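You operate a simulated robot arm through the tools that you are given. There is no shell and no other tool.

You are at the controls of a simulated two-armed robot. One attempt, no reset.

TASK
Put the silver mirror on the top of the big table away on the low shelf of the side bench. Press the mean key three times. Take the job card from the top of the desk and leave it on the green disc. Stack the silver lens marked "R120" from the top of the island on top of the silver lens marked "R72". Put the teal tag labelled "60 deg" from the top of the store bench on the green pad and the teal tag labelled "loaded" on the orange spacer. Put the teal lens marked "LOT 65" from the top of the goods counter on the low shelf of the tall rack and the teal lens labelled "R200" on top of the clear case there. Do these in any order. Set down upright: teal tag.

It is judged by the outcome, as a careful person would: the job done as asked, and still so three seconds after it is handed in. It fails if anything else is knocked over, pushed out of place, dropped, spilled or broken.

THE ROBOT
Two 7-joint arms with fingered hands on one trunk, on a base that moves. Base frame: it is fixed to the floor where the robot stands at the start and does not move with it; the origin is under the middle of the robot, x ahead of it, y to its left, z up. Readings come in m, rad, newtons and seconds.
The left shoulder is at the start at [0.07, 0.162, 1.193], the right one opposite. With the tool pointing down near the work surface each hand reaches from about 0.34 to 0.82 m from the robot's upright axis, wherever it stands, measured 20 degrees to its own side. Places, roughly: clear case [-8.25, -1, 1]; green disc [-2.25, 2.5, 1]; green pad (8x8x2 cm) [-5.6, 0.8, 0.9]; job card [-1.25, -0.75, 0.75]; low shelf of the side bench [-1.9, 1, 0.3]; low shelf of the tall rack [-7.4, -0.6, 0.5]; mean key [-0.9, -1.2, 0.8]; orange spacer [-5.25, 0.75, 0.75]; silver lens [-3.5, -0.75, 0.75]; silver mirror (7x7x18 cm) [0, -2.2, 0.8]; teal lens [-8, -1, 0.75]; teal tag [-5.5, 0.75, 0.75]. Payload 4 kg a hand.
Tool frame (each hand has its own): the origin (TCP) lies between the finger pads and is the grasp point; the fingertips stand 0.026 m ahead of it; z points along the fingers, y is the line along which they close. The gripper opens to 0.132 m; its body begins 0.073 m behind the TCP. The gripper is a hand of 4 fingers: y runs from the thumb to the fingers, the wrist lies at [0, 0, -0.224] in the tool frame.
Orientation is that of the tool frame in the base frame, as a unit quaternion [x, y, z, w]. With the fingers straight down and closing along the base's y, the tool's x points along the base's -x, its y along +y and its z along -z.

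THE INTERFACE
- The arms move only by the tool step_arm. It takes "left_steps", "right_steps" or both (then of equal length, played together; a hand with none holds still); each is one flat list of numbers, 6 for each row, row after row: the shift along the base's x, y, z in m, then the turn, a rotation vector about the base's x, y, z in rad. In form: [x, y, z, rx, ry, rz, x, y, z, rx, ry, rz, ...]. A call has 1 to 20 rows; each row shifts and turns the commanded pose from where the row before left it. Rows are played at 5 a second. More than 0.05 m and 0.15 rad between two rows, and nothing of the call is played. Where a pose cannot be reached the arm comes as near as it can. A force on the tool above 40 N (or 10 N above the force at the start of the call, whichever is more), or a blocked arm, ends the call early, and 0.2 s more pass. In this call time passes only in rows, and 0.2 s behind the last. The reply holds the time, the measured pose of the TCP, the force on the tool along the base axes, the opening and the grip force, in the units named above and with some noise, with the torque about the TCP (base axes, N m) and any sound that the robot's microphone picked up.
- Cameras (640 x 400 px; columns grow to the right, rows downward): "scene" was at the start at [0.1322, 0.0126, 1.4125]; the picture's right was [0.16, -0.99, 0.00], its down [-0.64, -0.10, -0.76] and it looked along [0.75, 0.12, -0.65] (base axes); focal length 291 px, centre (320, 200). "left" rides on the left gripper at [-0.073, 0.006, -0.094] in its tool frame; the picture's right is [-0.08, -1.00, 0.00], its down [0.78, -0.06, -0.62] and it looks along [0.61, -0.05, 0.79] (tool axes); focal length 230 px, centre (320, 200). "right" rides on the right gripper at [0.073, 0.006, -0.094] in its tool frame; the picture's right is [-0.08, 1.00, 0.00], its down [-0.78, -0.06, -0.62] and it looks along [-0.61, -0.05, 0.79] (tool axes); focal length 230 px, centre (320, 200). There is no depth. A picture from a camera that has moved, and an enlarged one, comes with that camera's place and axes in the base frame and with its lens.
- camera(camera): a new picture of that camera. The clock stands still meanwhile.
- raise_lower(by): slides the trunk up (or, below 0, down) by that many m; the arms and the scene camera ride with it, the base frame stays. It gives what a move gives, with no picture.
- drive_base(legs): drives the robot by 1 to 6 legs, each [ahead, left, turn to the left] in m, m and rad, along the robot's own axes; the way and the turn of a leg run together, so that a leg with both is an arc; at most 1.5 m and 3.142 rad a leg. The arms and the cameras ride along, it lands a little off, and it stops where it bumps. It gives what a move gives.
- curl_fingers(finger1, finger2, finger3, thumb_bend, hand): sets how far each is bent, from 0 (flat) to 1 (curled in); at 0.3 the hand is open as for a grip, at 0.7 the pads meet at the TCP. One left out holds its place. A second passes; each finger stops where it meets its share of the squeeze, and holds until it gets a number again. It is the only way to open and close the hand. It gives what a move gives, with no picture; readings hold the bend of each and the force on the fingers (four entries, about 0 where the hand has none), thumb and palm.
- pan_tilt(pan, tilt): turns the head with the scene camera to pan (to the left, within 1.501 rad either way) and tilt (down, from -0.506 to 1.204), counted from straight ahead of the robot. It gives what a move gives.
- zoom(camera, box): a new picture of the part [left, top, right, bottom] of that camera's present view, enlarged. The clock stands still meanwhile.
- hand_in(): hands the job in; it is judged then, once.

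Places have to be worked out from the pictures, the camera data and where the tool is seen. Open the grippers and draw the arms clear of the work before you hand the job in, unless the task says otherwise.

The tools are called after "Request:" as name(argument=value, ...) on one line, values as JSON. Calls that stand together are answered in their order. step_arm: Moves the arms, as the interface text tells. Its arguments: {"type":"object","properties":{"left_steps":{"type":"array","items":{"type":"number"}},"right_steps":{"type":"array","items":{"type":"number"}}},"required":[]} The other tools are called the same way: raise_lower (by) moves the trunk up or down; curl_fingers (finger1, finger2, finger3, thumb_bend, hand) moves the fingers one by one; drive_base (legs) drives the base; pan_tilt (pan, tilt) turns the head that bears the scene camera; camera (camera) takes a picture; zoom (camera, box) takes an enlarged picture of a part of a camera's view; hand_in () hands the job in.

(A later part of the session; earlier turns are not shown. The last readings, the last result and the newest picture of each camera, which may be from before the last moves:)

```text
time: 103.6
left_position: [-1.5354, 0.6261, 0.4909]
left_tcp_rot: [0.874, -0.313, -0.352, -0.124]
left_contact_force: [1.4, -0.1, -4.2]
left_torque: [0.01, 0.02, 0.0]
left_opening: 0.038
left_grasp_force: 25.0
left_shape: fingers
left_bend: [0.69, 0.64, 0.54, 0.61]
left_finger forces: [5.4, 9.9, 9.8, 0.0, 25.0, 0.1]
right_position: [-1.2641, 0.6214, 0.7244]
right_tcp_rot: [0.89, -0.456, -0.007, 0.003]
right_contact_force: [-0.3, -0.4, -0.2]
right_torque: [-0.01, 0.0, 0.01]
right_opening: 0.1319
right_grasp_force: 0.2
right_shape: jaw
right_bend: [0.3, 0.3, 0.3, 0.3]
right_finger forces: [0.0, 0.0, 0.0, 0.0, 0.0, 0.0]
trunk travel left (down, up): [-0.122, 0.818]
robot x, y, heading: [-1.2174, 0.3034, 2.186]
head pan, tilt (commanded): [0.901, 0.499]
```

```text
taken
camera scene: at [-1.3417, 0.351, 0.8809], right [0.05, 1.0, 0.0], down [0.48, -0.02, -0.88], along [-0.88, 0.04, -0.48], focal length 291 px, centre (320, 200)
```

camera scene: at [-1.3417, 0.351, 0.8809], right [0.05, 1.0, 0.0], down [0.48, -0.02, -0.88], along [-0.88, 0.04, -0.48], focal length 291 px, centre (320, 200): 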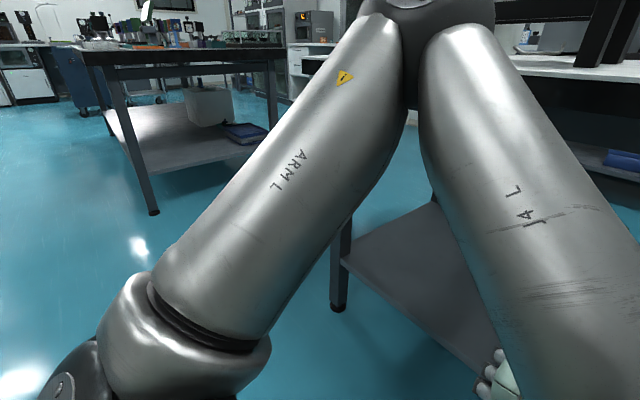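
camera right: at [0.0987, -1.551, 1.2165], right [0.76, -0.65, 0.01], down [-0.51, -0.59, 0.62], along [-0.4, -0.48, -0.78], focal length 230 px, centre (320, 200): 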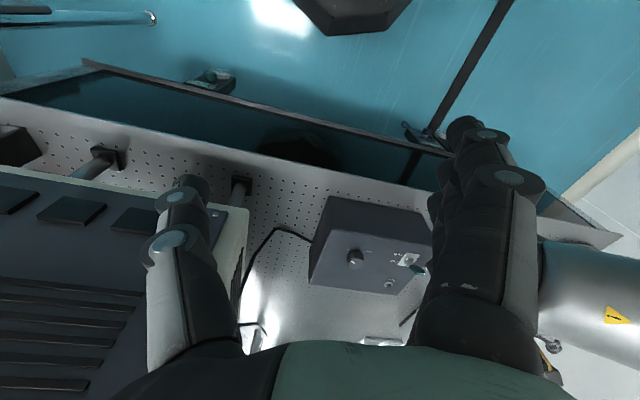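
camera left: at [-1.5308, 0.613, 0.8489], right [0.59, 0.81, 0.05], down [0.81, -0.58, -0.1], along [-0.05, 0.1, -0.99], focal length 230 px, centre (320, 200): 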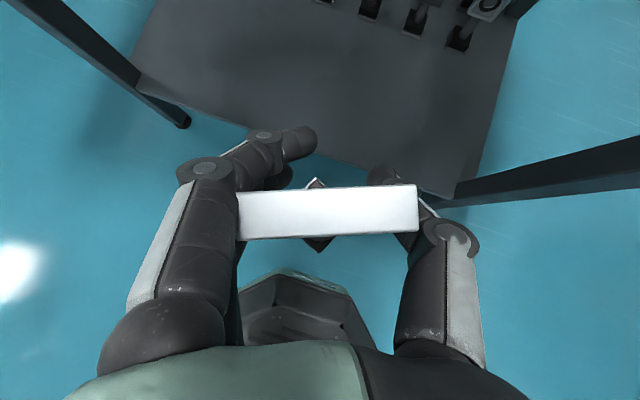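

The elbow sits high, so extending would bring the forearm close to the bench edge. I raise the hand 0.1 m and lower the trunk 0.12 m to flatten the forearm.

Request:
step_arm(left_steps=[0, 0, 0.05, 0, 0, 0, 0, 0, 0.05, 0, 0, 0])

Request:
raise_lower(by=-0.12)

Request:
step_arm(left_steps=[-0.026, 0.0367, 0, 0, 0, 0, -0.026, 0.0367, 0, 0, 0, 0, -0.026, 0.0367, 0, 0, 0, 0])

Request:
pan_tilt(pan=0.2, tilt=0.4)

Request:
camera(camera="scene")

Request:
camera(camera="left")

```text
time: 104.2
left_position: [-1.5359, 0.6256, 0.5918]
left_tcp_rot: [0.873, -0.313, -0.352, -0.125]
left_contact_force: [0.3, -1.0, -5.7]
left_torque: [0.03, 0.02, 0.0]
left_opening: 0.0385
left_grasp_force: 25.5
left_shape: fingers
left_bend: [0.69, 0.64, 0.54, 0.61]
left_finger forces: [5.4, 10.0, 9.8, 0.0, 24.8, 0.1]
right_position: [-1.2648, 0.6201, 0.7246]
right_tcp_rot: [0.89, -0.457, -0.007, 0.003]
right_contact_force: [-0.2, 0.5, 0.5]
right_torque: [-0.05, -0.01, -0.03]
right_opening: 0.1317
right_grasp_force: 0.1
right_shape: jaw
right_bend: [0.3, 0.3, 0.3, 0.3]
right_finger forces: [0.1, 0.0, 0.0, 0.0, 0.1, 0.1]
trunk travel left (down, up): [-0.122, 0.818]
robot x, y, heading: [-1.2228, 0.3071, 2.188]
head pan, tilt (commanded): [0.901, 0.499]
```

```text
time: 105.7
left_position: [-1.5359, 0.6247, 0.471]
left_tcp_rot: [0.873, -0.314, -0.351, -0.126]
left_contact_force: [-0.2, -1.1, -5.0]
left_torque: [-0.02, 0.02, 0.0]
left_opening: 0.0384
left_grasp_force: 25.1
left_shape: fingers
left_bend: [0.69, 0.64, 0.54, 0.61]
left_finger forces: [5.3, 10.0, 9.7, 0.0, 24.7, 0.1]
right_position: [-1.2649, 0.6216, 0.6047]
right_tcp_rot: [0.89, -0.457, -0.007, 0.003]
right_contact_force: [-0.8, -0.2, -0.6]
right_torque: [-0.03, 0.01, -0.02]
right_opening: 0.1318
right_grasp_force: 0.2
right_shape: jaw
right_bend: [0.3, 0.3, 0.3, 0.3]
right_finger forces: [0.0, 0.1, 0.1, 0.0, 0.0, 0.1]
trunk travel left (down, up): [-0.002, 0.938]
robot x, y, heading: [-1.2235, 0.3041, 2.191]
head pan, tilt (commanded): [0.901, 0.499]
```

```text
time: 106.5
left_position: [-1.614, 0.7354, 0.4691]
left_tcp_rot: [0.873, -0.314, -0.352, -0.124]
left_contact_force: [-0.3, 0.1, -5.0]
left_torque: [0.01, 0.04, -0.01]
left_opening: 0.0382
left_grasp_force: 24.4
left_shape: fingers
left_bend: [0.69, 0.64, 0.54, 0.61]
left_finger forces: [5.1, 10.1, 9.5, 0.1, 24.5, 0.1]
right_position: [-1.2652, 0.6208, 0.605]
right_tcp_rot: [0.89, -0.457, -0.006, 0.002]
right_contact_force: [0.2, 0.6, 0.4]
right_torque: [0.02, 0.02, 0.03]
right_opening: 0.1315
right_grasp_force: 0.1
right_shape: jaw
right_bend: [0.3, 0.3, 0.3, 0.3]
right_finger forces: [0.0, 0.0, 0.0, 0.0, 0.0, 0.0]
trunk travel left (down, up): [-0.002, 0.938]
robot x, y, heading: [-1.2202, 0.3066, 2.193]
head pan, tilt (commanded): [0.901, 0.499]
```

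```text
time: 107.6
left_position: [-1.6127, 0.7374, 0.4705]
left_tcp_rot: [0.873, -0.313, -0.352, -0.125]
left_contact_force: [0.0, 0.1, -3.9]
left_torque: [0.0, 0.02, -0.01]
left_opening: 0.0381
left_grasp_force: 24.7
left_shape: fingers
left_bend: [0.69, 0.64, 0.54, 0.61]
left_finger forces: [5.2, 10.0, 9.6, 0.0, 24.3, 0.0]
right_position: [-1.2648, 0.6205, 0.604]
right_tcp_rot: [0.89, -0.456, -0.006, 0.003]
right_contact_force: [-0.1, -0.4, 0.1]
right_torque: [-0.03, 0.0, 0.0]
right_opening: 0.1317
right_grasp_force: 0.1
right_shape: jaw
right_bend: [0.3, 0.3, 0.3, 0.3]
right_finger forces: [0.0, 0.0, 0.1, 0.0, 0.0, 0.1]
trunk travel left (down, up): [-0.002, 0.938]
robot x, y, heading: [-1.2225, 0.3111, 2.197]
head pan, tilt (commanded): [0.201, 0.4]
```

```text
taken
camera scene: at [-1.3188, 0.4095, 0.77], right [0.68, 0.73, 0.0], down [0.29, -0.27, -0.92], along [-0.68, 0.63, -0.39], focal length 291 px, centre (320, 200)
```

scene: 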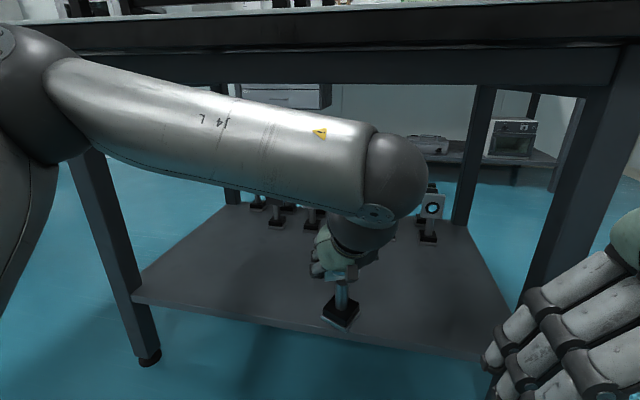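

```text
taken
camera left: at [-1.6079, 0.7233, 0.5888], right [0.59, 0.81, 0.05], down [0.81, -0.58, -0.1], along [-0.05, 0.1, -0.99], focal length 230 px, centre (320, 200)
```

left: 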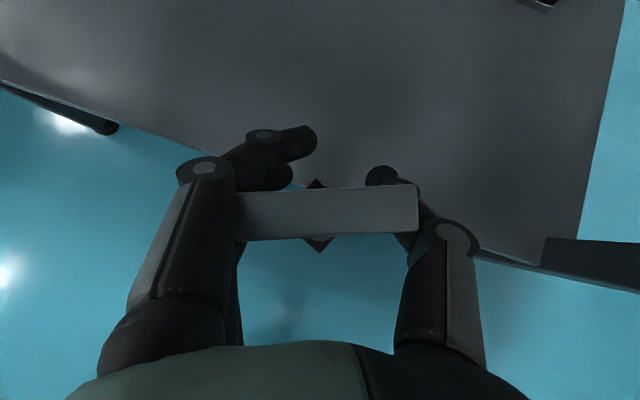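

The forearm clears under the bench apron. I move 13 cm further in over the shelf.

Request:
step_arm(left_steps=[-0.0255, 0.036, 0, 0, 0, 0, -0.0255, 0.036, 0, 0, 0, 0, -0.0255, 0.036, 0, 0, 0, 0])

Request:
camera(camera="left")

Request:
camera(camera="scene")

```text
time: 108.4
left_position: [-1.6906, 0.8438, 0.4709]
left_tcp_rot: [0.874, -0.313, -0.351, -0.124]
left_contact_force: [-0.3, 0.3, -5.4]
left_torque: [0.03, 0.05, 0.0]
left_opening: 0.0381
left_grasp_force: 24.2
left_shape: fingers
left_bend: [0.69, 0.64, 0.54, 0.61]
left_finger forces: [5.0, 10.0, 9.5, 0.0, 24.3, 0.0]
right_position: [-1.2649, 0.62, 0.6042]
right_tcp_rot: [0.89, -0.457, -0.007, 0.002]
right_contact_force: [-0.8, 0.1, 0.0]
right_torque: [0.04, 0.01, 0.0]
right_opening: 0.1319
right_grasp_force: 0.2
right_shape: jaw
right_bend: [0.3, 0.3, 0.3, 0.3]
right_finger forces: [0.0, 0.1, 0.1, 0.0, 0.1, 0.1]
trunk travel left (down, up): [-0.002, 0.938]
robot x, y, heading: [-1.2189, 0.3066, 2.197]
head pan, tilt (commanded): [0.201, 0.4]
```

```text
taken
camera left: at [-1.6857, 0.8317, 0.5898], right [0.59, 0.81, 0.05], down [0.81, -0.58, -0.1], along [-0.05, 0.1, -0.99], focal length 230 px, centre (320, 200)
```

left: 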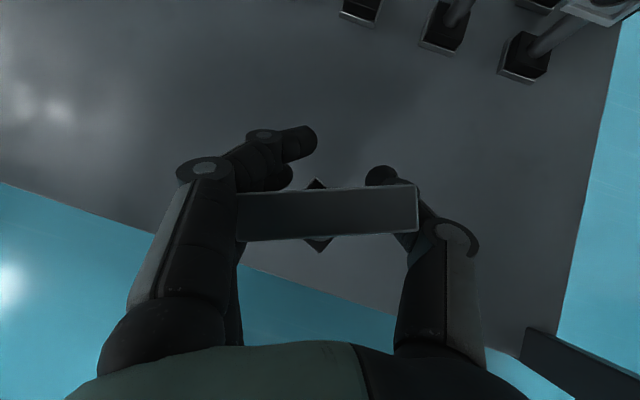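

```text
taken
camera scene: at [-1.3188, 0.4096, 0.7699], right [0.68, 0.73, 0.0], down [0.29, -0.27, -0.92], along [-0.67, 0.63, -0.39], focal length 291 px, centre (320, 200)
```

scene: 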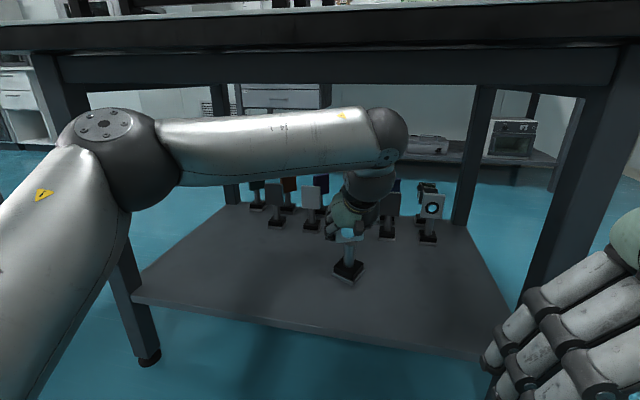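

The mirror hangs well inside the shelf edge. I lower it gently, watching the force.

Request:
step_arm(left_steps=[0, 0, -0.01, 0, 0, 0, 0, 0, -0.008, 0, 0, 0])

Request:
zoom(camera="scene", box=[280, 190, 440, 310])

```text
time: 109.0
left_position: [-1.6906, 0.844, 0.4532]
left_tcp_rot: [0.874, -0.312, -0.352, -0.124]
left_contact_force: [-0.5, 0.5, -5.2]
left_torque: [-0.02, 0.06, -0.01]
left_opening: 0.0379
left_grasp_force: 24.2
left_shape: fingers
left_bend: [0.69, 0.64, 0.54, 0.61]
left_finger forces: [5.1, 9.9, 9.5, 0.1, 24.3, 0.0]
right_position: [-1.2638, 0.6215, 0.603]
right_tcp_rot: [0.89, -0.456, -0.007, 0.003]
right_contact_force: [0.5, -0.5, 0.2]
right_torque: [-0.04, 0.05, 0.0]
right_opening: 0.1318
right_grasp_force: 0.1
right_shape: jaw
right_bend: [0.3, 0.3, 0.3, 0.3]
right_finger forces: [0.0, 0.0, 0.0, 0.0, 0.0, 0.0]
trunk travel left (down, up): [-0.002, 0.938]
robot x, y, heading: [-1.2193, 0.3067, 2.187]
head pan, tilt (commanded): [0.201, 0.4]
```

```text
3.33 times, centred on (360, 250) of scene
camera zoom: at [-1.3188, 0.4096, 0.7699], right [0.68, 0.73, 0.0], down [0.29, -0.27, -0.92], along [-0.67, 0.63, -0.39], focal length 969 px, centre (187, 33)
```

zoom: 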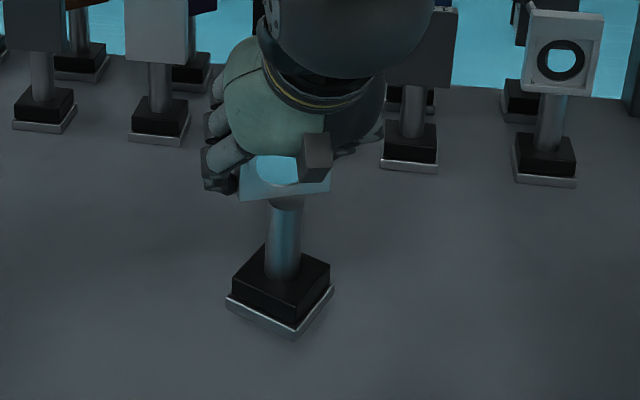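

No contact yet; I continue down in small steps.

Request:
step_arm(left_steps=[0, 0, -0.005, 0, 0, 0, 0, 0, -0.004, 0, 0, 0])

```text
time: 109.6
left_position: [-1.6906, 0.8443, 0.4435]
left_tcp_rot: [0.873, -0.313, -0.351, -0.125]
left_contact_force: [-0.2, 0.0, -4.8]
left_torque: [0.01, 0.0, 0.01]
left_opening: 0.038
left_grasp_force: 24.3
left_shape: fingers
left_bend: [0.69, 0.64, 0.54, 0.61]
left_finger forces: [5.2, 9.9, 9.5, 0.0, 24.3, 0.0]
right_position: [-1.263, 0.6207, 0.6045]
right_tcp_rot: [0.89, -0.456, -0.007, 0.002]
right_contact_force: [-0.2, -0.5, 0.4]
right_torque: [0.02, 0.04, 0.0]
right_opening: 0.1319
right_grasp_force: 0.1
right_shape: jaw
right_bend: [0.3, 0.3, 0.3, 0.3]
right_finger forces: [0.0, 0.0, 0.0, 0.0, 0.1, 0.0]
trunk travel left (down, up): [-0.002, 0.938]
robot x, y, heading: [-1.2198, 0.307, 2.195]
head pan, tilt (commanded): [0.201, 0.4]
```

Still free, so I keep lowering.

Request:
step_arm(left_steps=[0, 0, -0.004, 0, 0, 0, 0, 0, -0.004, 0, 0, 0])

Request:
zoom(camera="scene", box=[280, 190, 440, 310])

```text
time: 110.2
left_position: [-1.6907, 0.8427, 0.4339]
left_tcp_rot: [0.873, -0.314, -0.351, -0.125]
left_contact_force: [0.4, 0.0, -4.8]
left_torque: [-0.01, 0.05, -0.01]
left_opening: 0.038
left_grasp_force: 24.1
left_shape: fingers
left_bend: [0.69, 0.64, 0.54, 0.61]
left_finger forces: [5.2, 9.9, 9.5, 0.1, 24.3, 0.0]
right_position: [-1.2644, 0.6209, 0.6035]
right_tcp_rot: [0.89, -0.456, -0.007, 0.004]
right_contact_force: [0.3, 0.3, 0.5]
right_torque: [0.0, -0.01, -0.02]
right_opening: 0.1317
right_grasp_force: 0.1
right_shape: jaw
right_bend: [0.3, 0.3, 0.3, 0.3]
right_finger forces: [0.1, 0.0, 0.0, 0.0, 0.1, 0.1]
trunk travel left (down, up): [-0.002, 0.938]
robot x, y, heading: [-1.2176, 0.3108, 2.188]
head pan, tilt (commanded): [0.201, 0.4]
```

```text
3.33 times, centred on (360, 250) of scene
camera zoom: at [-1.3188, 0.4096, 0.77], right [0.68, 0.73, 0.0], down [0.29, -0.27, -0.92], along [-0.67, 0.63, -0.39], focal length 969 px, centre (187, 33)
```

zoom: 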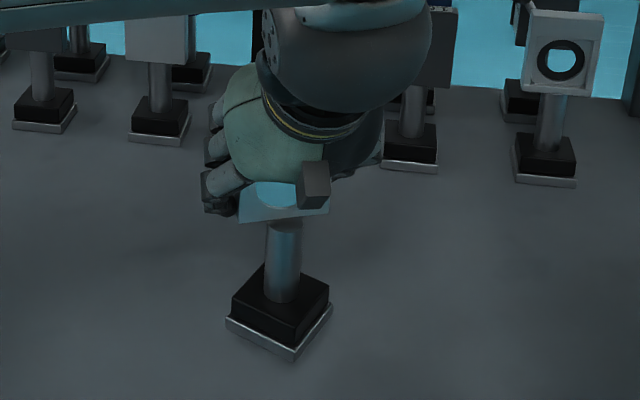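

Still no contact at TCP 0.434; I continue in 4 mm steps.

Request:
step_arm(left_steps=[0, 0, -0.004, 0, 0, 0, 0, 0, -0.004, 0, 0, 0])

Request:
step_arm(left_steps=[0, 0, -0.004, 0, 0, 0])

```text
time: 110.8
left_position: [-1.6904, 0.8446, 0.4272]
left_tcp_rot: [0.873, -0.313, -0.351, -0.125]
left_contact_force: [-0.3, -0.1, -5.4]
left_torque: [-0.01, 0.05, -0.04]
left_opening: 0.0381
left_grasp_force: 24.6
left_shape: fingers
left_bend: [0.69, 0.64, 0.54, 0.61]
left_finger forces: [5.1, 9.9, 9.5, 0.0, 24.2, 0.0]
right_position: [-1.2647, 0.6207, 0.6042]
right_tcp_rot: [0.89, -0.456, -0.007, 0.003]
right_contact_force: [-0.2, 0.0, 0.4]
right_torque: [0.01, 0.0, 0.01]
right_opening: 0.1319
right_grasp_force: 0.0
right_shape: jaw
right_bend: [0.3, 0.3, 0.3, 0.3]
right_finger forces: [0.0, 0.0, 0.0, 0.0, 0.1, 0.0]
trunk travel left (down, up): [-0.002, 0.938]
robot x, y, heading: [-1.2242, 0.3049, 2.195]
head pan, tilt (commanded): [0.201, 0.4]
```

```text
time: 111.2
left_position: [-1.6907, 0.8442, 0.424]
left_tcp_rot: [0.873, -0.313, -0.352, -0.124]
left_contact_force: [0.2, -0.3, -5.1]
left_torque: [-0.01, 0.06, 0.0]
left_opening: 0.0381
left_grasp_force: 24.0
left_shape: fingers
left_bend: [0.69, 0.64, 0.54, 0.61]
left_finger forces: [5.1, 9.9, 9.5, 0.0, 24.3, 0.0]
right_position: [-1.2647, 0.6207, 0.6043]
right_tcp_rot: [0.89, -0.457, -0.006, 0.003]
right_contact_force: [0.4, 0.9, 1.3]
right_torque: [-0.02, -0.01, -0.02]
right_opening: 0.1319
right_grasp_force: 0.0
right_shape: jaw
right_bend: [0.3, 0.3, 0.3, 0.3]
right_finger forces: [0.0, 0.0, 0.0, 0.0, 0.0, 0.1]
trunk travel left (down, up): [-0.002, 0.938]
robot x, y, heading: [-1.2218, 0.3085, 2.198]
head pan, tilt (commanded): [0.201, 0.4]
```

A rough two-view estimate puts the shelf nearer 0.26 m, so I continue lowering carefully.

Request:
step_arm(left_steps=[0, 0, -0.004, 0, 0, 0, 0, 0, -0.004, 0, 0, 0])

Request:
zoom(camera="scene", box=[280, 190, 440, 310])

```text
time: 111.8
left_position: [-1.6891, 0.8449, 0.4163]
left_tcp_rot: [0.873, -0.313, -0.352, -0.125]
left_contact_force: [-0.5, 0.0, -5.1]
left_torque: [0.0, 0.06, -0.03]
left_opening: 0.0382
left_grasp_force: 24.8
left_shape: fingers
left_bend: [0.69, 0.64, 0.54, 0.61]
left_finger forces: [5.2, 10.0, 9.5, 0.0, 24.2, 0.0]
right_position: [-1.2637, 0.6207, 0.6044]
right_tcp_rot: [0.89, -0.456, -0.007, 0.003]
right_contact_force: [0.4, 0.3, 0.2]
right_torque: [-0.02, -0.01, 0.0]
right_opening: 0.1316
right_grasp_force: 0.1
right_shape: jaw
right_bend: [0.3, 0.3, 0.3, 0.3]
right_finger forces: [0.1, 0.0, 0.0, 0.0, 0.0, 0.1]
trunk travel left (down, up): [-0.002, 0.938]
robot x, y, heading: [-1.2197, 0.3082, 2.194]
head pan, tilt (commanded): [0.201, 0.4]
```

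```text
3.33 times, centred on (360, 250) of scene
camera zoom: at [-1.3188, 0.4096, 0.7699], right [0.68, 0.73, 0.0], down [0.29, -0.27, -0.92], along [-0.67, 0.63, -0.39], focal length 969 px, centre (187, 33)
```

zoom: 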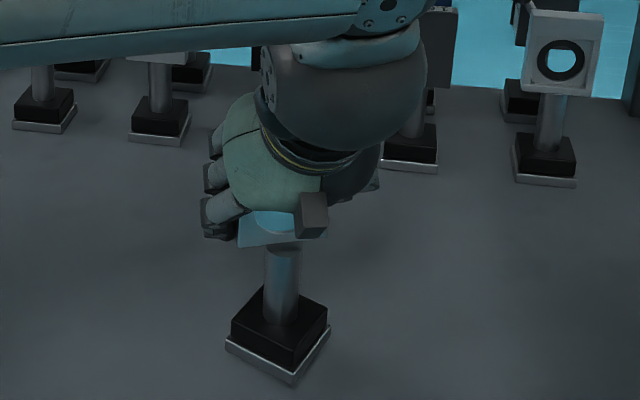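

Still hanging free; two more small steps.

Request:
step_arm(left_steps=[0, 0, -0.004, 0, 0, 0, 0, 0, -0.004, 0, 0, 0])

Request:
step_arm(left_steps=[0, 0, -0.004, 0, 0, 0, 0, 0, -0.004, 0, 0, 0])

```text
time: 112.4
left_position: [-1.6911, 0.8431, 0.407]
left_tcp_rot: [0.874, -0.312, -0.351, -0.124]
left_contact_force: [-0.6, -0.8, -5.0]
left_torque: [0.02, 0.01, -0.02]
left_opening: 0.0382
left_grasp_force: 25.0
left_shape: fingers
left_bend: [0.69, 0.64, 0.54, 0.61]
left_finger forces: [5.1, 10.0, 9.4, 0.0, 24.2, 0.1]
right_position: [-1.2642, 0.6217, 0.6047]
right_tcp_rot: [0.89, -0.456, -0.007, 0.004]
right_contact_force: [0.3, 0.5, 0.0]
right_torque: [-0.02, -0.02, -0.01]
right_opening: 0.1319
right_grasp_force: 0.0
right_shape: jaw
right_bend: [0.3, 0.3, 0.3, 0.3]
right_finger forces: [0.0, 0.0, 0.0, 0.0, 0.0, 0.1]
trunk travel left (down, up): [-0.002, 0.938]
robot x, y, heading: [-1.2202, 0.3039, 2.193]
head pan, tilt (commanded): [0.201, 0.4]
```

```text
time: 113.0
left_position: [-1.6911, 0.8435, 0.3982]
left_tcp_rot: [0.874, -0.313, -0.351, -0.124]
left_contact_force: [-0.3, -0.5, -4.8]
left_torque: [-0.03, 0.02, 0.03]
left_opening: 0.0381
left_grasp_force: 23.9
left_shape: fingers
left_bend: [0.69, 0.64, 0.54, 0.61]
left_finger forces: [5.1, 9.9, 9.5, 0.0, 24.1, 0.0]
right_position: [-1.2643, 0.6201, 0.6038]
right_tcp_rot: [0.889, -0.457, -0.006, 0.003]
right_contact_force: [0.4, -0.2, 0.5]
right_torque: [0.01, -0.03, 0.02]
right_opening: 0.1316
right_grasp_force: 0.0
right_shape: jaw
right_bend: [0.3, 0.3, 0.3, 0.3]
right_finger forces: [0.1, 0.0, 0.0, 0.0, 0.1, 0.0]
trunk travel left (down, up): [-0.002, 0.938]
robot x, y, heading: [-1.2171, 0.3089, 2.195]
head pan, tilt (commanded): [0.201, 0.4]
```

Let me check the gap visually.

Request:
zoom(camera="scene", box=[270, 210, 430, 330])

Request:
camera(camera="left")

```text
3.33 times, centred on (350, 270) of scene
camera zoom: at [-1.3188, 0.4096, 0.77], right [0.68, 0.73, 0.0], down [0.29, -0.27, -0.92], along [-0.67, 0.63, -0.39], focal length 969 px, centre (220, -33)
```

zoom: 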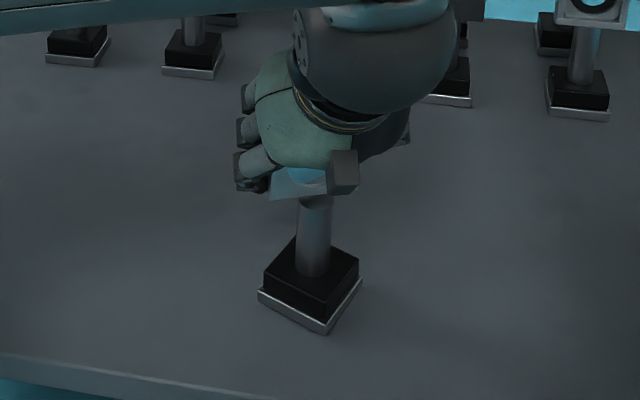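

```text
taken
camera left: at [-1.6854, 0.8314, 0.5178], right [0.59, 0.81, 0.05], down [0.81, -0.58, -0.1], along [-0.05, 0.1, -0.99], focal length 230 px, centre (320, 200)
```

left: 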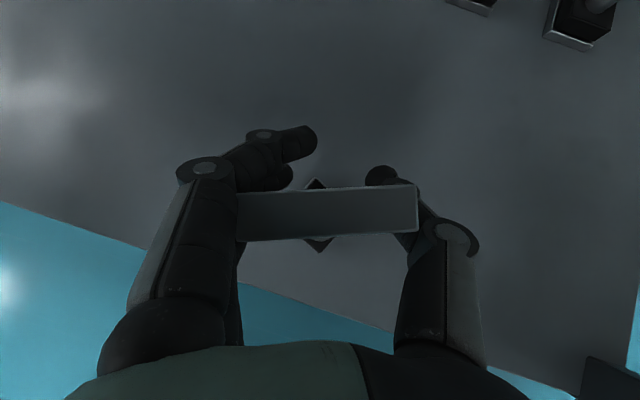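

Triangulation of the shelf corner gives about z 0.257, so contact is imminent. I go on in 3 mm steps.

Request:
step_arm(left_steps=[0, 0, -0.003, 0, 0, 0, 0, 0, -0.003, 0, 0, 0])

Request:
step_arm(left_steps=[0, 0, -0.003, 0, 0, 0, 0, 0, -0.003, 0, 0, 0])

```text
time: 113.6
left_position: [-1.6909, 0.8443, 0.3956]
left_tcp_rot: [0.873, -0.312, -0.353, -0.125]
left_contact_force: [-2.7, 0.2, 1.8]
left_torque: [-0.1, -0.05, 0.01]
left_opening: 0.038
left_grasp_force: 25.4
left_shape: fingers
left_bend: [0.69, 0.64, 0.54, 0.62]
left_finger forces: [5.7, 10.5, 9.9, 0.1, 24.6, 0.0]
right_position: [-1.2644, 0.62, 0.6039]
right_tcp_rot: [0.89, -0.456, -0.007, 0.004]
right_contact_force: [-0.5, -0.3, -0.1]
right_torque: [0.0, -0.01, 0.03]
right_opening: 0.1318
right_grasp_force: 0.1
right_shape: jaw
right_bend: [0.3, 0.3, 0.3, 0.3]
right_finger forces: [0.0, 0.0, 0.0, 0.1, 0.0, 0.1]
trunk travel left (down, up): [-0.002, 0.938]
robot x, y, heading: [-1.2172, 0.3059, 2.191]
head pan, tilt (commanded): [0.201, 0.4]
```

```text
time: 114.2
left_position: [-1.6907, 0.844, 0.3945]
left_tcp_rot: [0.872, -0.31, -0.356, -0.127]
left_contact_force: [-8.0, 3.6, 26.1]
left_torque: [-0.19, -0.14, -0.04]
left_opening: 0.0382
left_grasp_force: 28.2
left_shape: fingers
left_bend: [0.69, 0.64, 0.54, 0.62]
left_finger forces: [7.7, 11.8, 10.3, 0.0, 26.2, 0.0]
right_position: [-1.2632, 0.6195, 0.6058]
right_tcp_rot: [0.89, -0.456, -0.009, 0.002]
right_contact_force: [-0.3, -0.3, -0.1]
right_torque: [-0.01, -0.02, 0.01]
right_opening: 0.1321
right_grasp_force: 0.1
right_shape: jaw
right_bend: [0.3, 0.3, 0.3, 0.3]
right_finger forces: [0.0, 0.0, 0.0, 0.1, 0.0, 0.0]
trunk travel left (down, up): [-0.002, 0.938]
robot x, y, heading: [-1.221, 0.3063, 2.191]
head pan, tilt (commanded): [0.201, 0.4]
```

Contact: the mirror stands on the shelf. I ease up 5 mm to relieve the pressing and open the left hand.

Request:
step_arm(left_steps=[0, 0, 0.005, 0, 0, 0])

Request:
curl_fingers(hand="left", finger1=0.3, finger2=0.3, finger3=0.3, thumb_bend=0.3)

Request:
camera(camera="left")

```text
time: 114.6
left_position: [-1.6903, 0.8439, 0.3944]
left_tcp_rot: [0.873, -0.312, -0.352, -0.126]
left_contact_force: [-6.4, 3.9, 18.8]
left_torque: [0.1, 0.0, 0.04]
left_opening: 0.0383
left_grasp_force: 27.7
left_shape: fingers
left_bend: [0.69, 0.64, 0.54, 0.62]
left_finger forces: [6.9, 11.5, 9.8, 0.1, 26.8, 0.0]
right_position: [-1.2637, 0.6207, 0.6045]
right_tcp_rot: [0.889, -0.457, -0.009, 0.003]
right_contact_force: [0.7, -0.2, -0.1]
right_torque: [0.0, 0.03, -0.03]
right_opening: 0.1318
right_grasp_force: 0.0
right_shape: jaw
right_bend: [0.3, 0.3, 0.3, 0.3]
right_finger forces: [0.0, 0.0, 0.1, 0.1, 0.2, 0.0]
trunk travel left (down, up): [-0.002, 0.938]
robot x, y, heading: [-1.2208, 0.3052, 2.19]
head pan, tilt (commanded): [0.201, 0.4]
```

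```text
time: 115.6
left_position: [-1.6895, 0.8434, 0.3927]
left_tcp_rot: [0.873, -0.313, -0.352, -0.125]
left_contact_force: [0.1, 0.0, -0.3]
left_torque: [0.01, 0.0, -0.04]
left_opening: 0.1357
left_grasp_force: 0.0
left_shape: fingers
left_bend: [0.3, 0.3, 0.3, 0.3]
left_finger forces: [0.0, 0.0, 0.0, 0.0, 0.1, 0.0]
right_position: [-1.2636, 0.6199, 0.6045]
right_tcp_rot: [0.89, -0.456, -0.007, 0.003]
right_contact_force: [-0.1, 0.1, 0.9]
right_torque: [0.01, -0.03, 0.01]
right_opening: 0.1321
right_grasp_force: 0.0
right_shape: jaw
right_bend: [0.3, 0.3, 0.3, 0.3]
right_finger forces: [0.0, 0.0, 0.1, 0.0, 0.1, 0.1]
trunk travel left (down, up): [-0.002, 0.938]
robot x, y, heading: [-1.2183, 0.3078, 2.195]
head pan, tilt (commanded): [0.201, 0.4]
```

```text
taken
camera left: at [-1.685, 0.8313, 0.5113], right [0.59, 0.81, 0.05], down [0.81, -0.58, -0.1], along [-0.05, 0.1, -0.99], focal length 230 px, centre (320, 200)
```

left: 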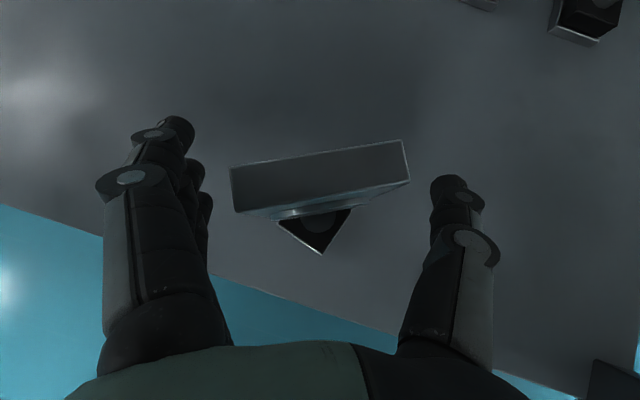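

The mirror stands free on the shelf. I retreat backward along the fingers, then horizontally out from under the bench.

Request:
step_arm(left_steps=[0.022, -0.018, 0.028, 0, 0, 0, 0.022, -0.018, 0.028, 0, 0, 0, 0.022, -0.02, 0.015, 0, 0, 0, 0.026, -0.0367, 0, 0, 0, 0, 0.026, -0.0367, 0, 0, 0, 0, 0.026, -0.0367, 0, 0, 0, 0, 0.02, -0.03, 0, 0, 0, 0])

Request:
camera(camera="scene")

```text
time: 117.2
left_position: [-1.527, 0.6467, 0.4648]
left_tcp_rot: [0.874, -0.313, -0.352, -0.123]
left_contact_force: [-0.2, 0.3, -0.2]
left_torque: [0.03, 0.01, 0.02]
left_opening: 0.1358
left_grasp_force: 0.0
left_shape: fingers
left_bend: [0.3, 0.3, 0.3, 0.3]
left_finger forces: [0.0, 0.1, 0.0, 0.0, 0.1, 0.1]
right_position: [-1.2635, 0.6207, 0.6042]
right_tcp_rot: [0.89, -0.457, -0.007, 0.003]
right_contact_force: [-0.8, 0.7, 0.0]
right_torque: [-0.02, 0.02, -0.02]
right_opening: 0.1319
right_grasp_force: 0.1
right_shape: jaw
right_bend: [0.3, 0.3, 0.3, 0.3]
right_finger forces: [0.1, 0.0, 0.1, 0.1, 0.0, 0.0]
trunk travel left (down, up): [-0.002, 0.938]
robot x, y, heading: [-1.2207, 0.3041, 2.196]
head pan, tilt (commanded): [0.201, 0.4]
```

```text
taken
camera scene: at [-1.3185, 0.4093, 0.77], right [0.68, 0.73, 0.0], down [0.29, -0.27, -0.92], along [-0.67, 0.63, -0.39], focal length 291 px, centre (320, 200)
```

scene: 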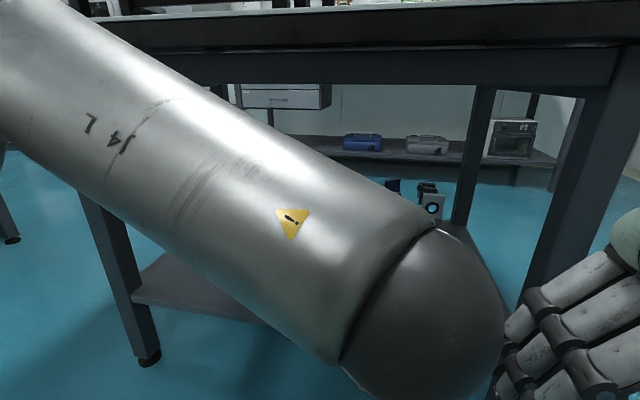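

I raise the trunk in two steps, with a look at the shelf on the way.

Request:
raise_lower(by=0.35)

Request:
pan_tilt(pan=0.1, tilt=0.8)

Request:
camera(camera="scene")

```text
time: 120.6
left_position: [-1.5261, 0.6478, 0.8144]
left_tcp_rot: [0.873, -0.313, -0.352, -0.124]
left_contact_force: [0.1, 0.6, -0.8]
left_torque: [0.03, 0.03, -0.01]
left_opening: 0.136
left_grasp_force: 0.1
left_shape: fingers
left_bend: [0.3, 0.3, 0.3, 0.3]
left_finger forces: [0.0, 0.0, 0.0, 0.0, 0.1, 0.0]
right_position: [-1.2635, 0.6209, 0.9542]
right_tcp_rot: [0.89, -0.456, -0.007, 0.004]
right_contact_force: [0.3, 0.2, -0.1]
right_torque: [0.01, -0.02, 0.01]
right_opening: 0.132
right_grasp_force: 0.0
right_shape: jaw
right_bend: [0.3, 0.3, 0.3, 0.3]
right_finger forces: [0.0, 0.0, 0.0, 0.0, 0.0, 0.0]
trunk travel left (down, up): [-0.352, 0.588]
robot x, y, heading: [-1.2194, 0.3043, 2.191]
head pan, tilt (commanded): [0.201, 0.4]
```

```text
time: 121.5
left_position: [-1.5277, 0.6489, 0.8136]
left_tcp_rot: [0.873, -0.313, -0.351, -0.125]
left_contact_force: [0.9, -0.1, -0.3]
left_torque: [-0.02, -0.01, -0.02]
left_opening: 0.1359
left_grasp_force: 0.1
left_shape: fingers
left_bend: [0.3, 0.3, 0.3, 0.3]
left_finger forces: [0.0, 0.0, 0.0, 0.0, 0.0, 0.0]
right_position: [-1.2632, 0.621, 0.9549]
right_tcp_rot: [0.89, -0.457, -0.008, 0.002]
right_contact_force: [-0.4, 0.2, -0.4]
right_torque: [0.02, 0.02, 0.01]
right_opening: 0.1322
right_grasp_force: 0.1
right_shape: jaw
right_bend: [0.3, 0.3, 0.3, 0.3]
right_finger forces: [0.0, 0.0, 0.0, 0.1, 0.1, 0.0]
trunk travel left (down, up): [-0.352, 0.588]
robot x, y, heading: [-1.2176, 0.3081, 2.194]
head pan, tilt (commanded): [0.099, 0.799]
```

```text
taken
camera scene: at [-1.3039, 0.4069, 1.085], right [0.75, 0.66, 0.0], down [0.47, -0.54, -0.7], along [-0.46, 0.52, -0.72], focal length 291 px, centre (320, 200)
```

scene: 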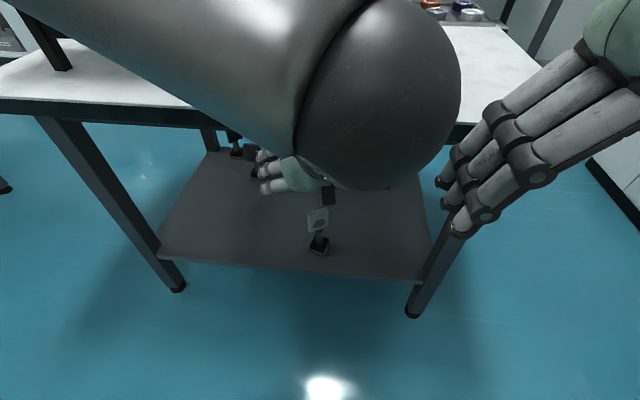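

The mirror stands upright on the low shelf. I raise the trunk fully clear, then look back toward the desk by turning in place.

Request:
raise_lower(by=0.4)

Request:
pan_tilt(pan=1.5, tilt=0.4)

Request:
camera(camera="scene")

```text
time: 125.3
left_position: [-1.5274, 0.6476, 1.2135]
left_tcp_rot: [0.873, -0.313, -0.352, -0.125]
left_contact_force: [-0.6, 0.6, 0.2]
left_torque: [0.01, -0.03, 0.0]
left_opening: 0.1359
left_grasp_force: 0.1
left_shape: fingers
left_bend: [0.3, 0.3, 0.3, 0.3]
left_finger forces: [0.1, 0.1, 0.0, 0.0, 0.1, 0.0]
right_position: [-1.2645, 0.621, 1.3552]
right_tcp_rot: [0.89, -0.457, -0.007, 0.002]
right_contact_force: [0.4, 0.6, -0.1]
right_torque: [0.02, 0.0, -0.01]
right_opening: 0.132
right_grasp_force: 0.0
right_shape: jaw
right_bend: [0.3, 0.3, 0.3, 0.3]
right_finger forces: [0.1, 0.0, 0.0, 0.1, 0.0, 0.0]
trunk travel left (down, up): [-0.752, 0.188]
robot x, y, heading: [-1.2189, 0.3056, 2.192]
head pan, tilt (commanded): [0.099, 0.799]
```

```text
time: 126.8
left_position: [-1.5277, 0.6483, 1.2156]
left_tcp_rot: [0.873, -0.314, -0.351, -0.125]
left_contact_force: [-0.4, -0.1, 0.3]
left_torque: [0.01, -0.03, -0.04]
left_opening: 0.1357
left_grasp_force: 0.0
left_shape: fingers
left_bend: [0.3, 0.3, 0.3, 0.3]
left_finger forces: [0.0, 0.0, 0.0, 0.0, 0.0, 0.0]
right_position: [-1.2644, 0.621, 1.3538]
right_tcp_rot: [0.89, -0.456, -0.007, 0.003]
right_contact_force: [0.0, 0.2, 0.0]
right_torque: [0.01, -0.01, -0.02]
right_opening: 0.1321
right_grasp_force: 0.1
right_shape: jaw
right_bend: [0.3, 0.3, 0.3, 0.3]
right_finger forces: [0.1, 0.0, 0.1, 0.0, 0.0, 0.0]
trunk travel left (down, up): [-0.752, 0.188]
robot x, y, heading: [-1.223, 0.3033, 2.193]
head pan, tilt (commanded): [1.499, 0.4]
```

```text
taken
camera scene: at [-1.3297, 0.298, 1.52], right [-0.52, 0.85, 0.0], down [0.33, 0.2, -0.92], along [-0.79, -0.48, -0.39], focal length 291 px, centre (320, 200)
```

scene: 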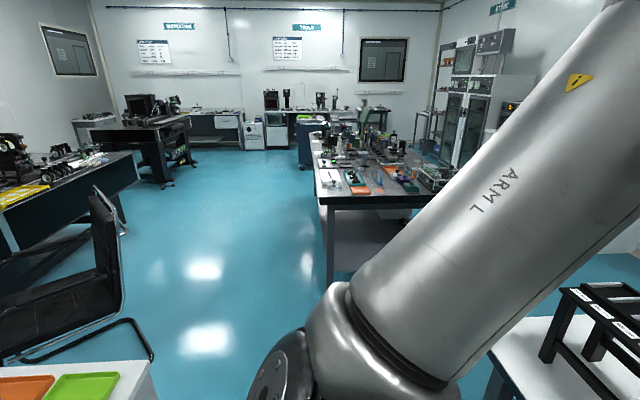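

I can see the chair at the desk's far side near (-1.7,-1.6). I turn in place to face the desk's near end.

Request:
drive_base(legs=[[0, 0, 2.45]])

Request:
pan_tilt(pan=0, tilt=0.6)

Request:
camera(camera="scene")

```text
time: 133.0
left_position: [-1.2022, -0.1522, 1.2148]
left_tcp_rot: [0.591, 0.715, -0.237, 0.288]
left_contact_force: [-0.7, 0.1, 0.1]
left_torque: [-0.02, 0.02, 0.01]
left_opening: 0.1359
left_grasp_force: 0.0
left_shape: fingers
left_bend: [0.3, 0.3, 0.3, 0.3]
left_finger forces: [0.0, 0.0, 0.1, 0.1, 0.0, 0.0]
right_position: [-1.3872, 0.0363, 1.3549]
right_tcp_rot: [0.732, 0.681, 0.0, 0.008]
right_contact_force: [-0.4, -0.1, 0.5]
right_torque: [0.01, -0.01, 0.0]
right_opening: 0.1322
right_grasp_force: 0.1
right_shape: jaw
right_bend: [0.3, 0.3, 0.3, 0.3]
right_finger forces: [0.1, 0.1, 0.1, 0.0, 0.0, 0.0]
trunk travel left (down, up): [-0.752, 0.188]
robot x, y, heading: [-1.2168, 0.3059, -1.644]
head pan, tilt (commanded): [1.499, 0.4]
```

```text
time: 134.6
left_position: [-1.2019, -0.1528, 1.2144]
left_tcp_rot: [0.59, 0.716, -0.236, 0.289]
left_contact_force: [0.3, -0.2, -1.0]
left_torque: [0.0, 0.02, 0.03]
left_opening: 0.136
left_grasp_force: 0.1
left_shape: fingers
left_bend: [0.3, 0.3, 0.3, 0.3]
left_finger forces: [0.1, 0.1, 0.0, 0.0, 0.0, 0.0]
right_position: [-1.3861, 0.0363, 1.3545]
right_tcp_rot: [0.731, 0.683, 0.001, 0.007]
right_contact_force: [0.1, -0.4, 0.6]
right_torque: [0.0, -0.01, -0.01]
right_opening: 0.1319
right_grasp_force: 0.0
right_shape: jaw
right_bend: [0.3, 0.3, 0.3, 0.3]
right_finger forces: [0.1, 0.0, 0.0, 0.0, 0.0, 0.0]
trunk travel left (down, up): [-0.752, 0.188]
robot x, y, heading: [-1.2186, 0.308, -1.645]
head pan, tilt (commanded): [0.0, 0.6]
```

```text
taken
camera scene: at [-1.2313, 0.1672, 1.5018], right [-1.0, 0.07, 0.0], down [0.04, 0.56, -0.83], along [-0.06, -0.82, -0.56], focal length 291 px, centre (320, 200)
```

scene: 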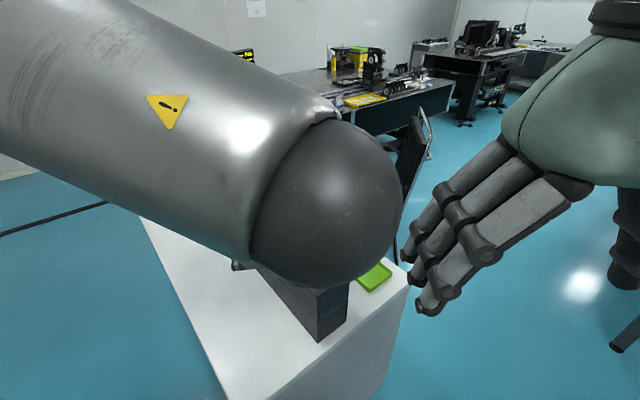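

The left arm hides the desk. I move the left hand out to the left while turning it back to point straight down.

Request:
step_arm(left_steps=[0.035, 0.0, 0, 0.128, 0.025, 0, 0.035, 0.0, 0, 0.128, 0.025, 0, 0.035, 0.0, 0, 0.128, 0.025, 0, 0.035, 0.0, 0, 0.128, 0.025, 0, 0.035, 0.0, 0, 0.128, 0.025, 0, 0.035, 0.0, 0, 0.128, 0.025, 0, 0.03, 0.02, 0, 0, 0, -0.135, 0.03, 0.02, 0, 0, 0, -0.135])

Request:
camera(camera="scene")

```text
time: 136.4
left_position: [-0.9305, -0.1097, 1.2152]
left_tcp_rot: [0.735, 0.678, 0.005, -0.006]
left_contact_force: [0.2, 0.1, 0.0]
left_torque: [-0.02, 0.01, 0.03]
left_opening: 0.1356
left_grasp_force: 0.1
left_shape: fingers
left_bend: [0.3, 0.3, 0.3, 0.3]
left_finger forces: [0.0, 0.1, 0.0, 0.1, 0.0, 0.0]
right_position: [-1.3838, 0.0385, 1.3553]
right_tcp_rot: [0.731, 0.682, -0.001, 0.009]
right_contact_force: [-0.4, 0.2, 0.6]
right_torque: [0.0, -0.01, -0.01]
right_opening: 0.132
right_grasp_force: 0.1
right_shape: jaw
right_bend: [0.3, 0.3, 0.3, 0.3]
right_finger forces: [0.1, 0.1, 0.1, 0.0, 0.0, 0.0]
trunk travel left (down, up): [-0.752, 0.188]
robot x, y, heading: [-1.2181, 0.3068, -1.64]
head pan, tilt (commanded): [0.0, 0.6]
```

```text
taken
camera scene: at [-1.2293, 0.1697, 1.5021], right [-1.0, 0.07, 0.0], down [0.04, 0.56, -0.83], along [-0.06, -0.82, -0.56], focal length 291 px, centre (320, 200)
```

scene: 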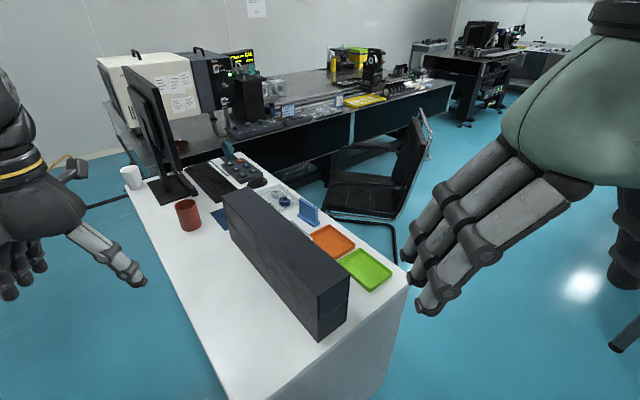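

Now the whole desk is visible. I zoom in to find the job card and the keys.

Request:
zoom(camera="scene", box=[170, 135, 330, 235])

Request:
zoom(camera="scene", box=[240, 180, 400, 280])

```text
4.00 times, centred on (250, 185) of scene
camera zoom: at [-1.2293, 0.1697, 1.5021], right [-1.0, 0.07, 0.0], down [0.04, 0.56, -0.83], along [-0.06, -0.82, -0.56], focal length 1162 px, centre (600, 260)
```

zoom: 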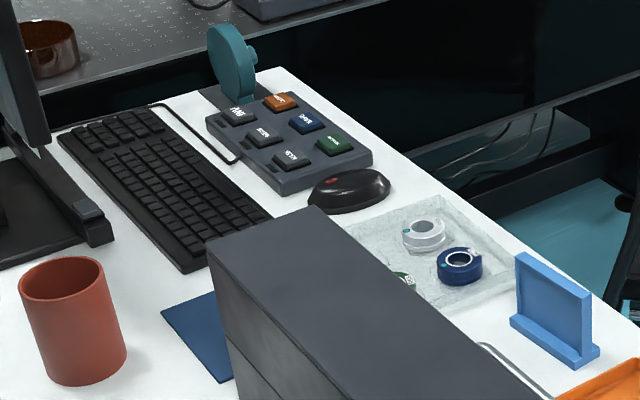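

```text
4.00 times, centred on (320, 230) of scene
camera zoom: at [-1.2293, 0.1697, 1.5021], right [-1.0, 0.07, 0.0], down [0.04, 0.56, -0.83], along [-0.06, -0.82, -0.56], focal length 1162 px, centre (320, 80)
```

zoom: 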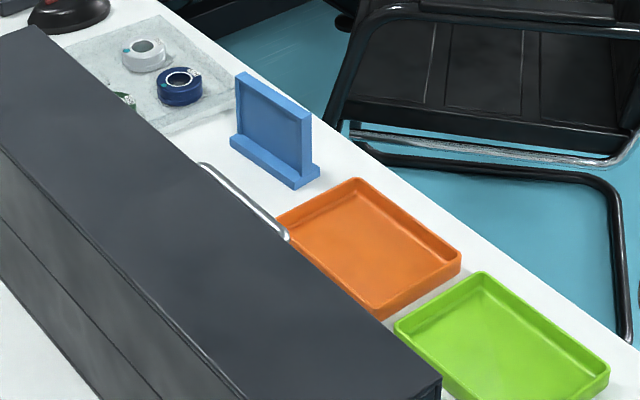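

The keypad with six keys is at the desk's far end near (-0.92,-1.18), behind the monitor, and the card area near (-1.26,-0.77); the chair blocks part of the far side. I drive around the desk's near end into the aisle on the far side for a closer look.

Request:
drive_base(legs=[[0.457, -0.702, 0], [0.5, 0.0, 0]])

Request:
pan_tilt(pan=0.8, tilt=0.6)

Request:
camera(camera="scene")

Request:
pan_tilt(pan=0.1, tilt=0.7)

Request:
camera(camera="scene")

```text
time: 143.4
left_position: [-1.7062, -1.0132, 1.2139]
left_tcp_rot: [0.735, 0.678, 0.007, -0.004]
left_contact_force: [0.0, 1.2, 0.2]
left_torque: [0.01, 0.0, 0.03]
left_opening: 0.1357
left_grasp_force: 0.1
left_shape: fingers
left_bend: [0.3, 0.3, 0.3, 0.3]
left_finger forces: [0.0, 0.1, 0.0, 0.0, 0.0, 0.1]
right_position: [-2.1584, -0.8644, 1.3542]
right_tcp_rot: [0.732, 0.681, 0.0, 0.008]
right_contact_force: [-0.4, 0.1, -0.7]
right_torque: [-0.02, -0.02, 0.01]
right_opening: 0.1319
right_grasp_force: 0.0
right_shape: jaw
right_bend: [0.3, 0.3, 0.3, 0.3]
right_finger forces: [0.0, 0.0, 0.0, 0.0, 0.0, 0.1]
trunk travel left (down, up): [-0.752, 0.188]
robot x, y, heading: [-1.9932, -0.5934, -1.643]
head pan, tilt (commanded): [0.0, 0.6]
```

```text
time: 144.6
left_position: [-1.7059, -1.0138, 1.2135]
left_tcp_rot: [0.736, 0.677, 0.007, -0.005]
left_contact_force: [0.3, -0.2, -0.2]
left_torque: [0.01, 0.03, -0.01]
left_opening: 0.136
left_grasp_force: 0.0
left_shape: fingers
left_bend: [0.3, 0.3, 0.3, 0.3]
left_finger forces: [0.1, 0.0, 0.0, 0.0, 0.0, 0.0]
right_position: [-2.1593, -0.8651, 1.3537]
right_tcp_rot: [0.733, 0.68, 0.0, 0.009]
right_contact_force: [-0.6, 0.1, -0.5]
right_torque: [0.03, 0.01, -0.02]
right_opening: 0.132
right_grasp_force: 0.0
right_shape: jaw
right_bend: [0.3, 0.3, 0.3, 0.3]
right_finger forces: [0.1, 0.0, 0.0, 0.0, 0.1, 0.0]
trunk travel left (down, up): [-0.752, 0.188]
robot x, y, heading: [-1.9908, -0.5957, -1.645]
head pan, tilt (commanded): [0.799, 0.6]
```

```text
taken
camera scene: at [-1.9385, -0.7126, 1.5019], right [-0.75, -0.66, 0.0], down [-0.37, 0.42, -0.83], along [0.55, -0.62, -0.56], focal length 291 px, centre (320, 200)
```

scene: 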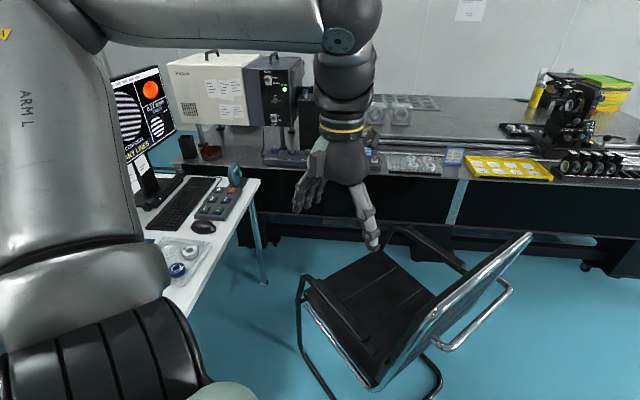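

```text
time: 145.7
left_position: [-1.7048, -1.0144, 1.2129]
left_tcp_rot: [0.736, 0.677, 0.007, -0.006]
left_contact_force: [-0.6, 0.4, 0.0]
left_torque: [0.04, 0.04, 0.04]
left_opening: 0.1359
left_grasp_force: 0.0
left_shape: fingers
left_bend: [0.3, 0.3, 0.3, 0.3]
left_finger forces: [0.1, 0.0, 0.1, 0.0, 0.1, 0.0]
right_position: [-2.1575, -0.866, 1.3549]
right_tcp_rot: [0.732, 0.681, 0.0, 0.008]
right_contact_force: [0.1, -0.8, -0.3]
right_torque: [-0.03, -0.01, 0.01]
right_opening: 0.1317
right_grasp_force: 0.1
right_shape: jaw
right_bend: [0.3, 0.3, 0.3, 0.3]
right_finger forces: [0.0, 0.0, 0.1, 0.1, 0.0, 0.1]
trunk travel left (down, up): [-0.752, 0.188]
robot x, y, heading: [-1.9883, -0.5956, -1.652]
head pan, tilt (commanded): [0.099, 0.7]
```

```text
taken
camera scene: at [-1.9948, -0.7317, 1.4932], right [-1.0, -0.03, 0.0], down [-0.02, 0.64, -0.77], along [0.02, -0.76, -0.64], focal length 291 px, centre (320, 200)
```

scene: 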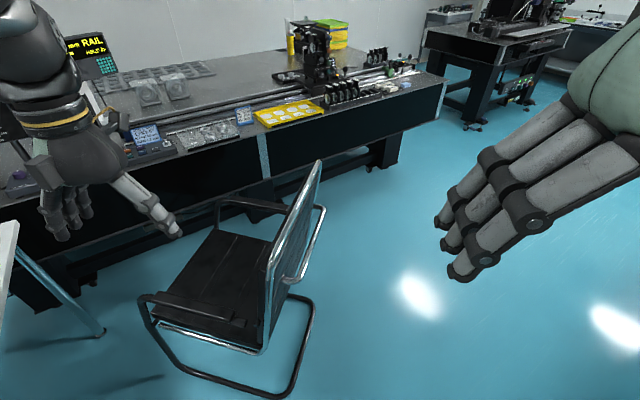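

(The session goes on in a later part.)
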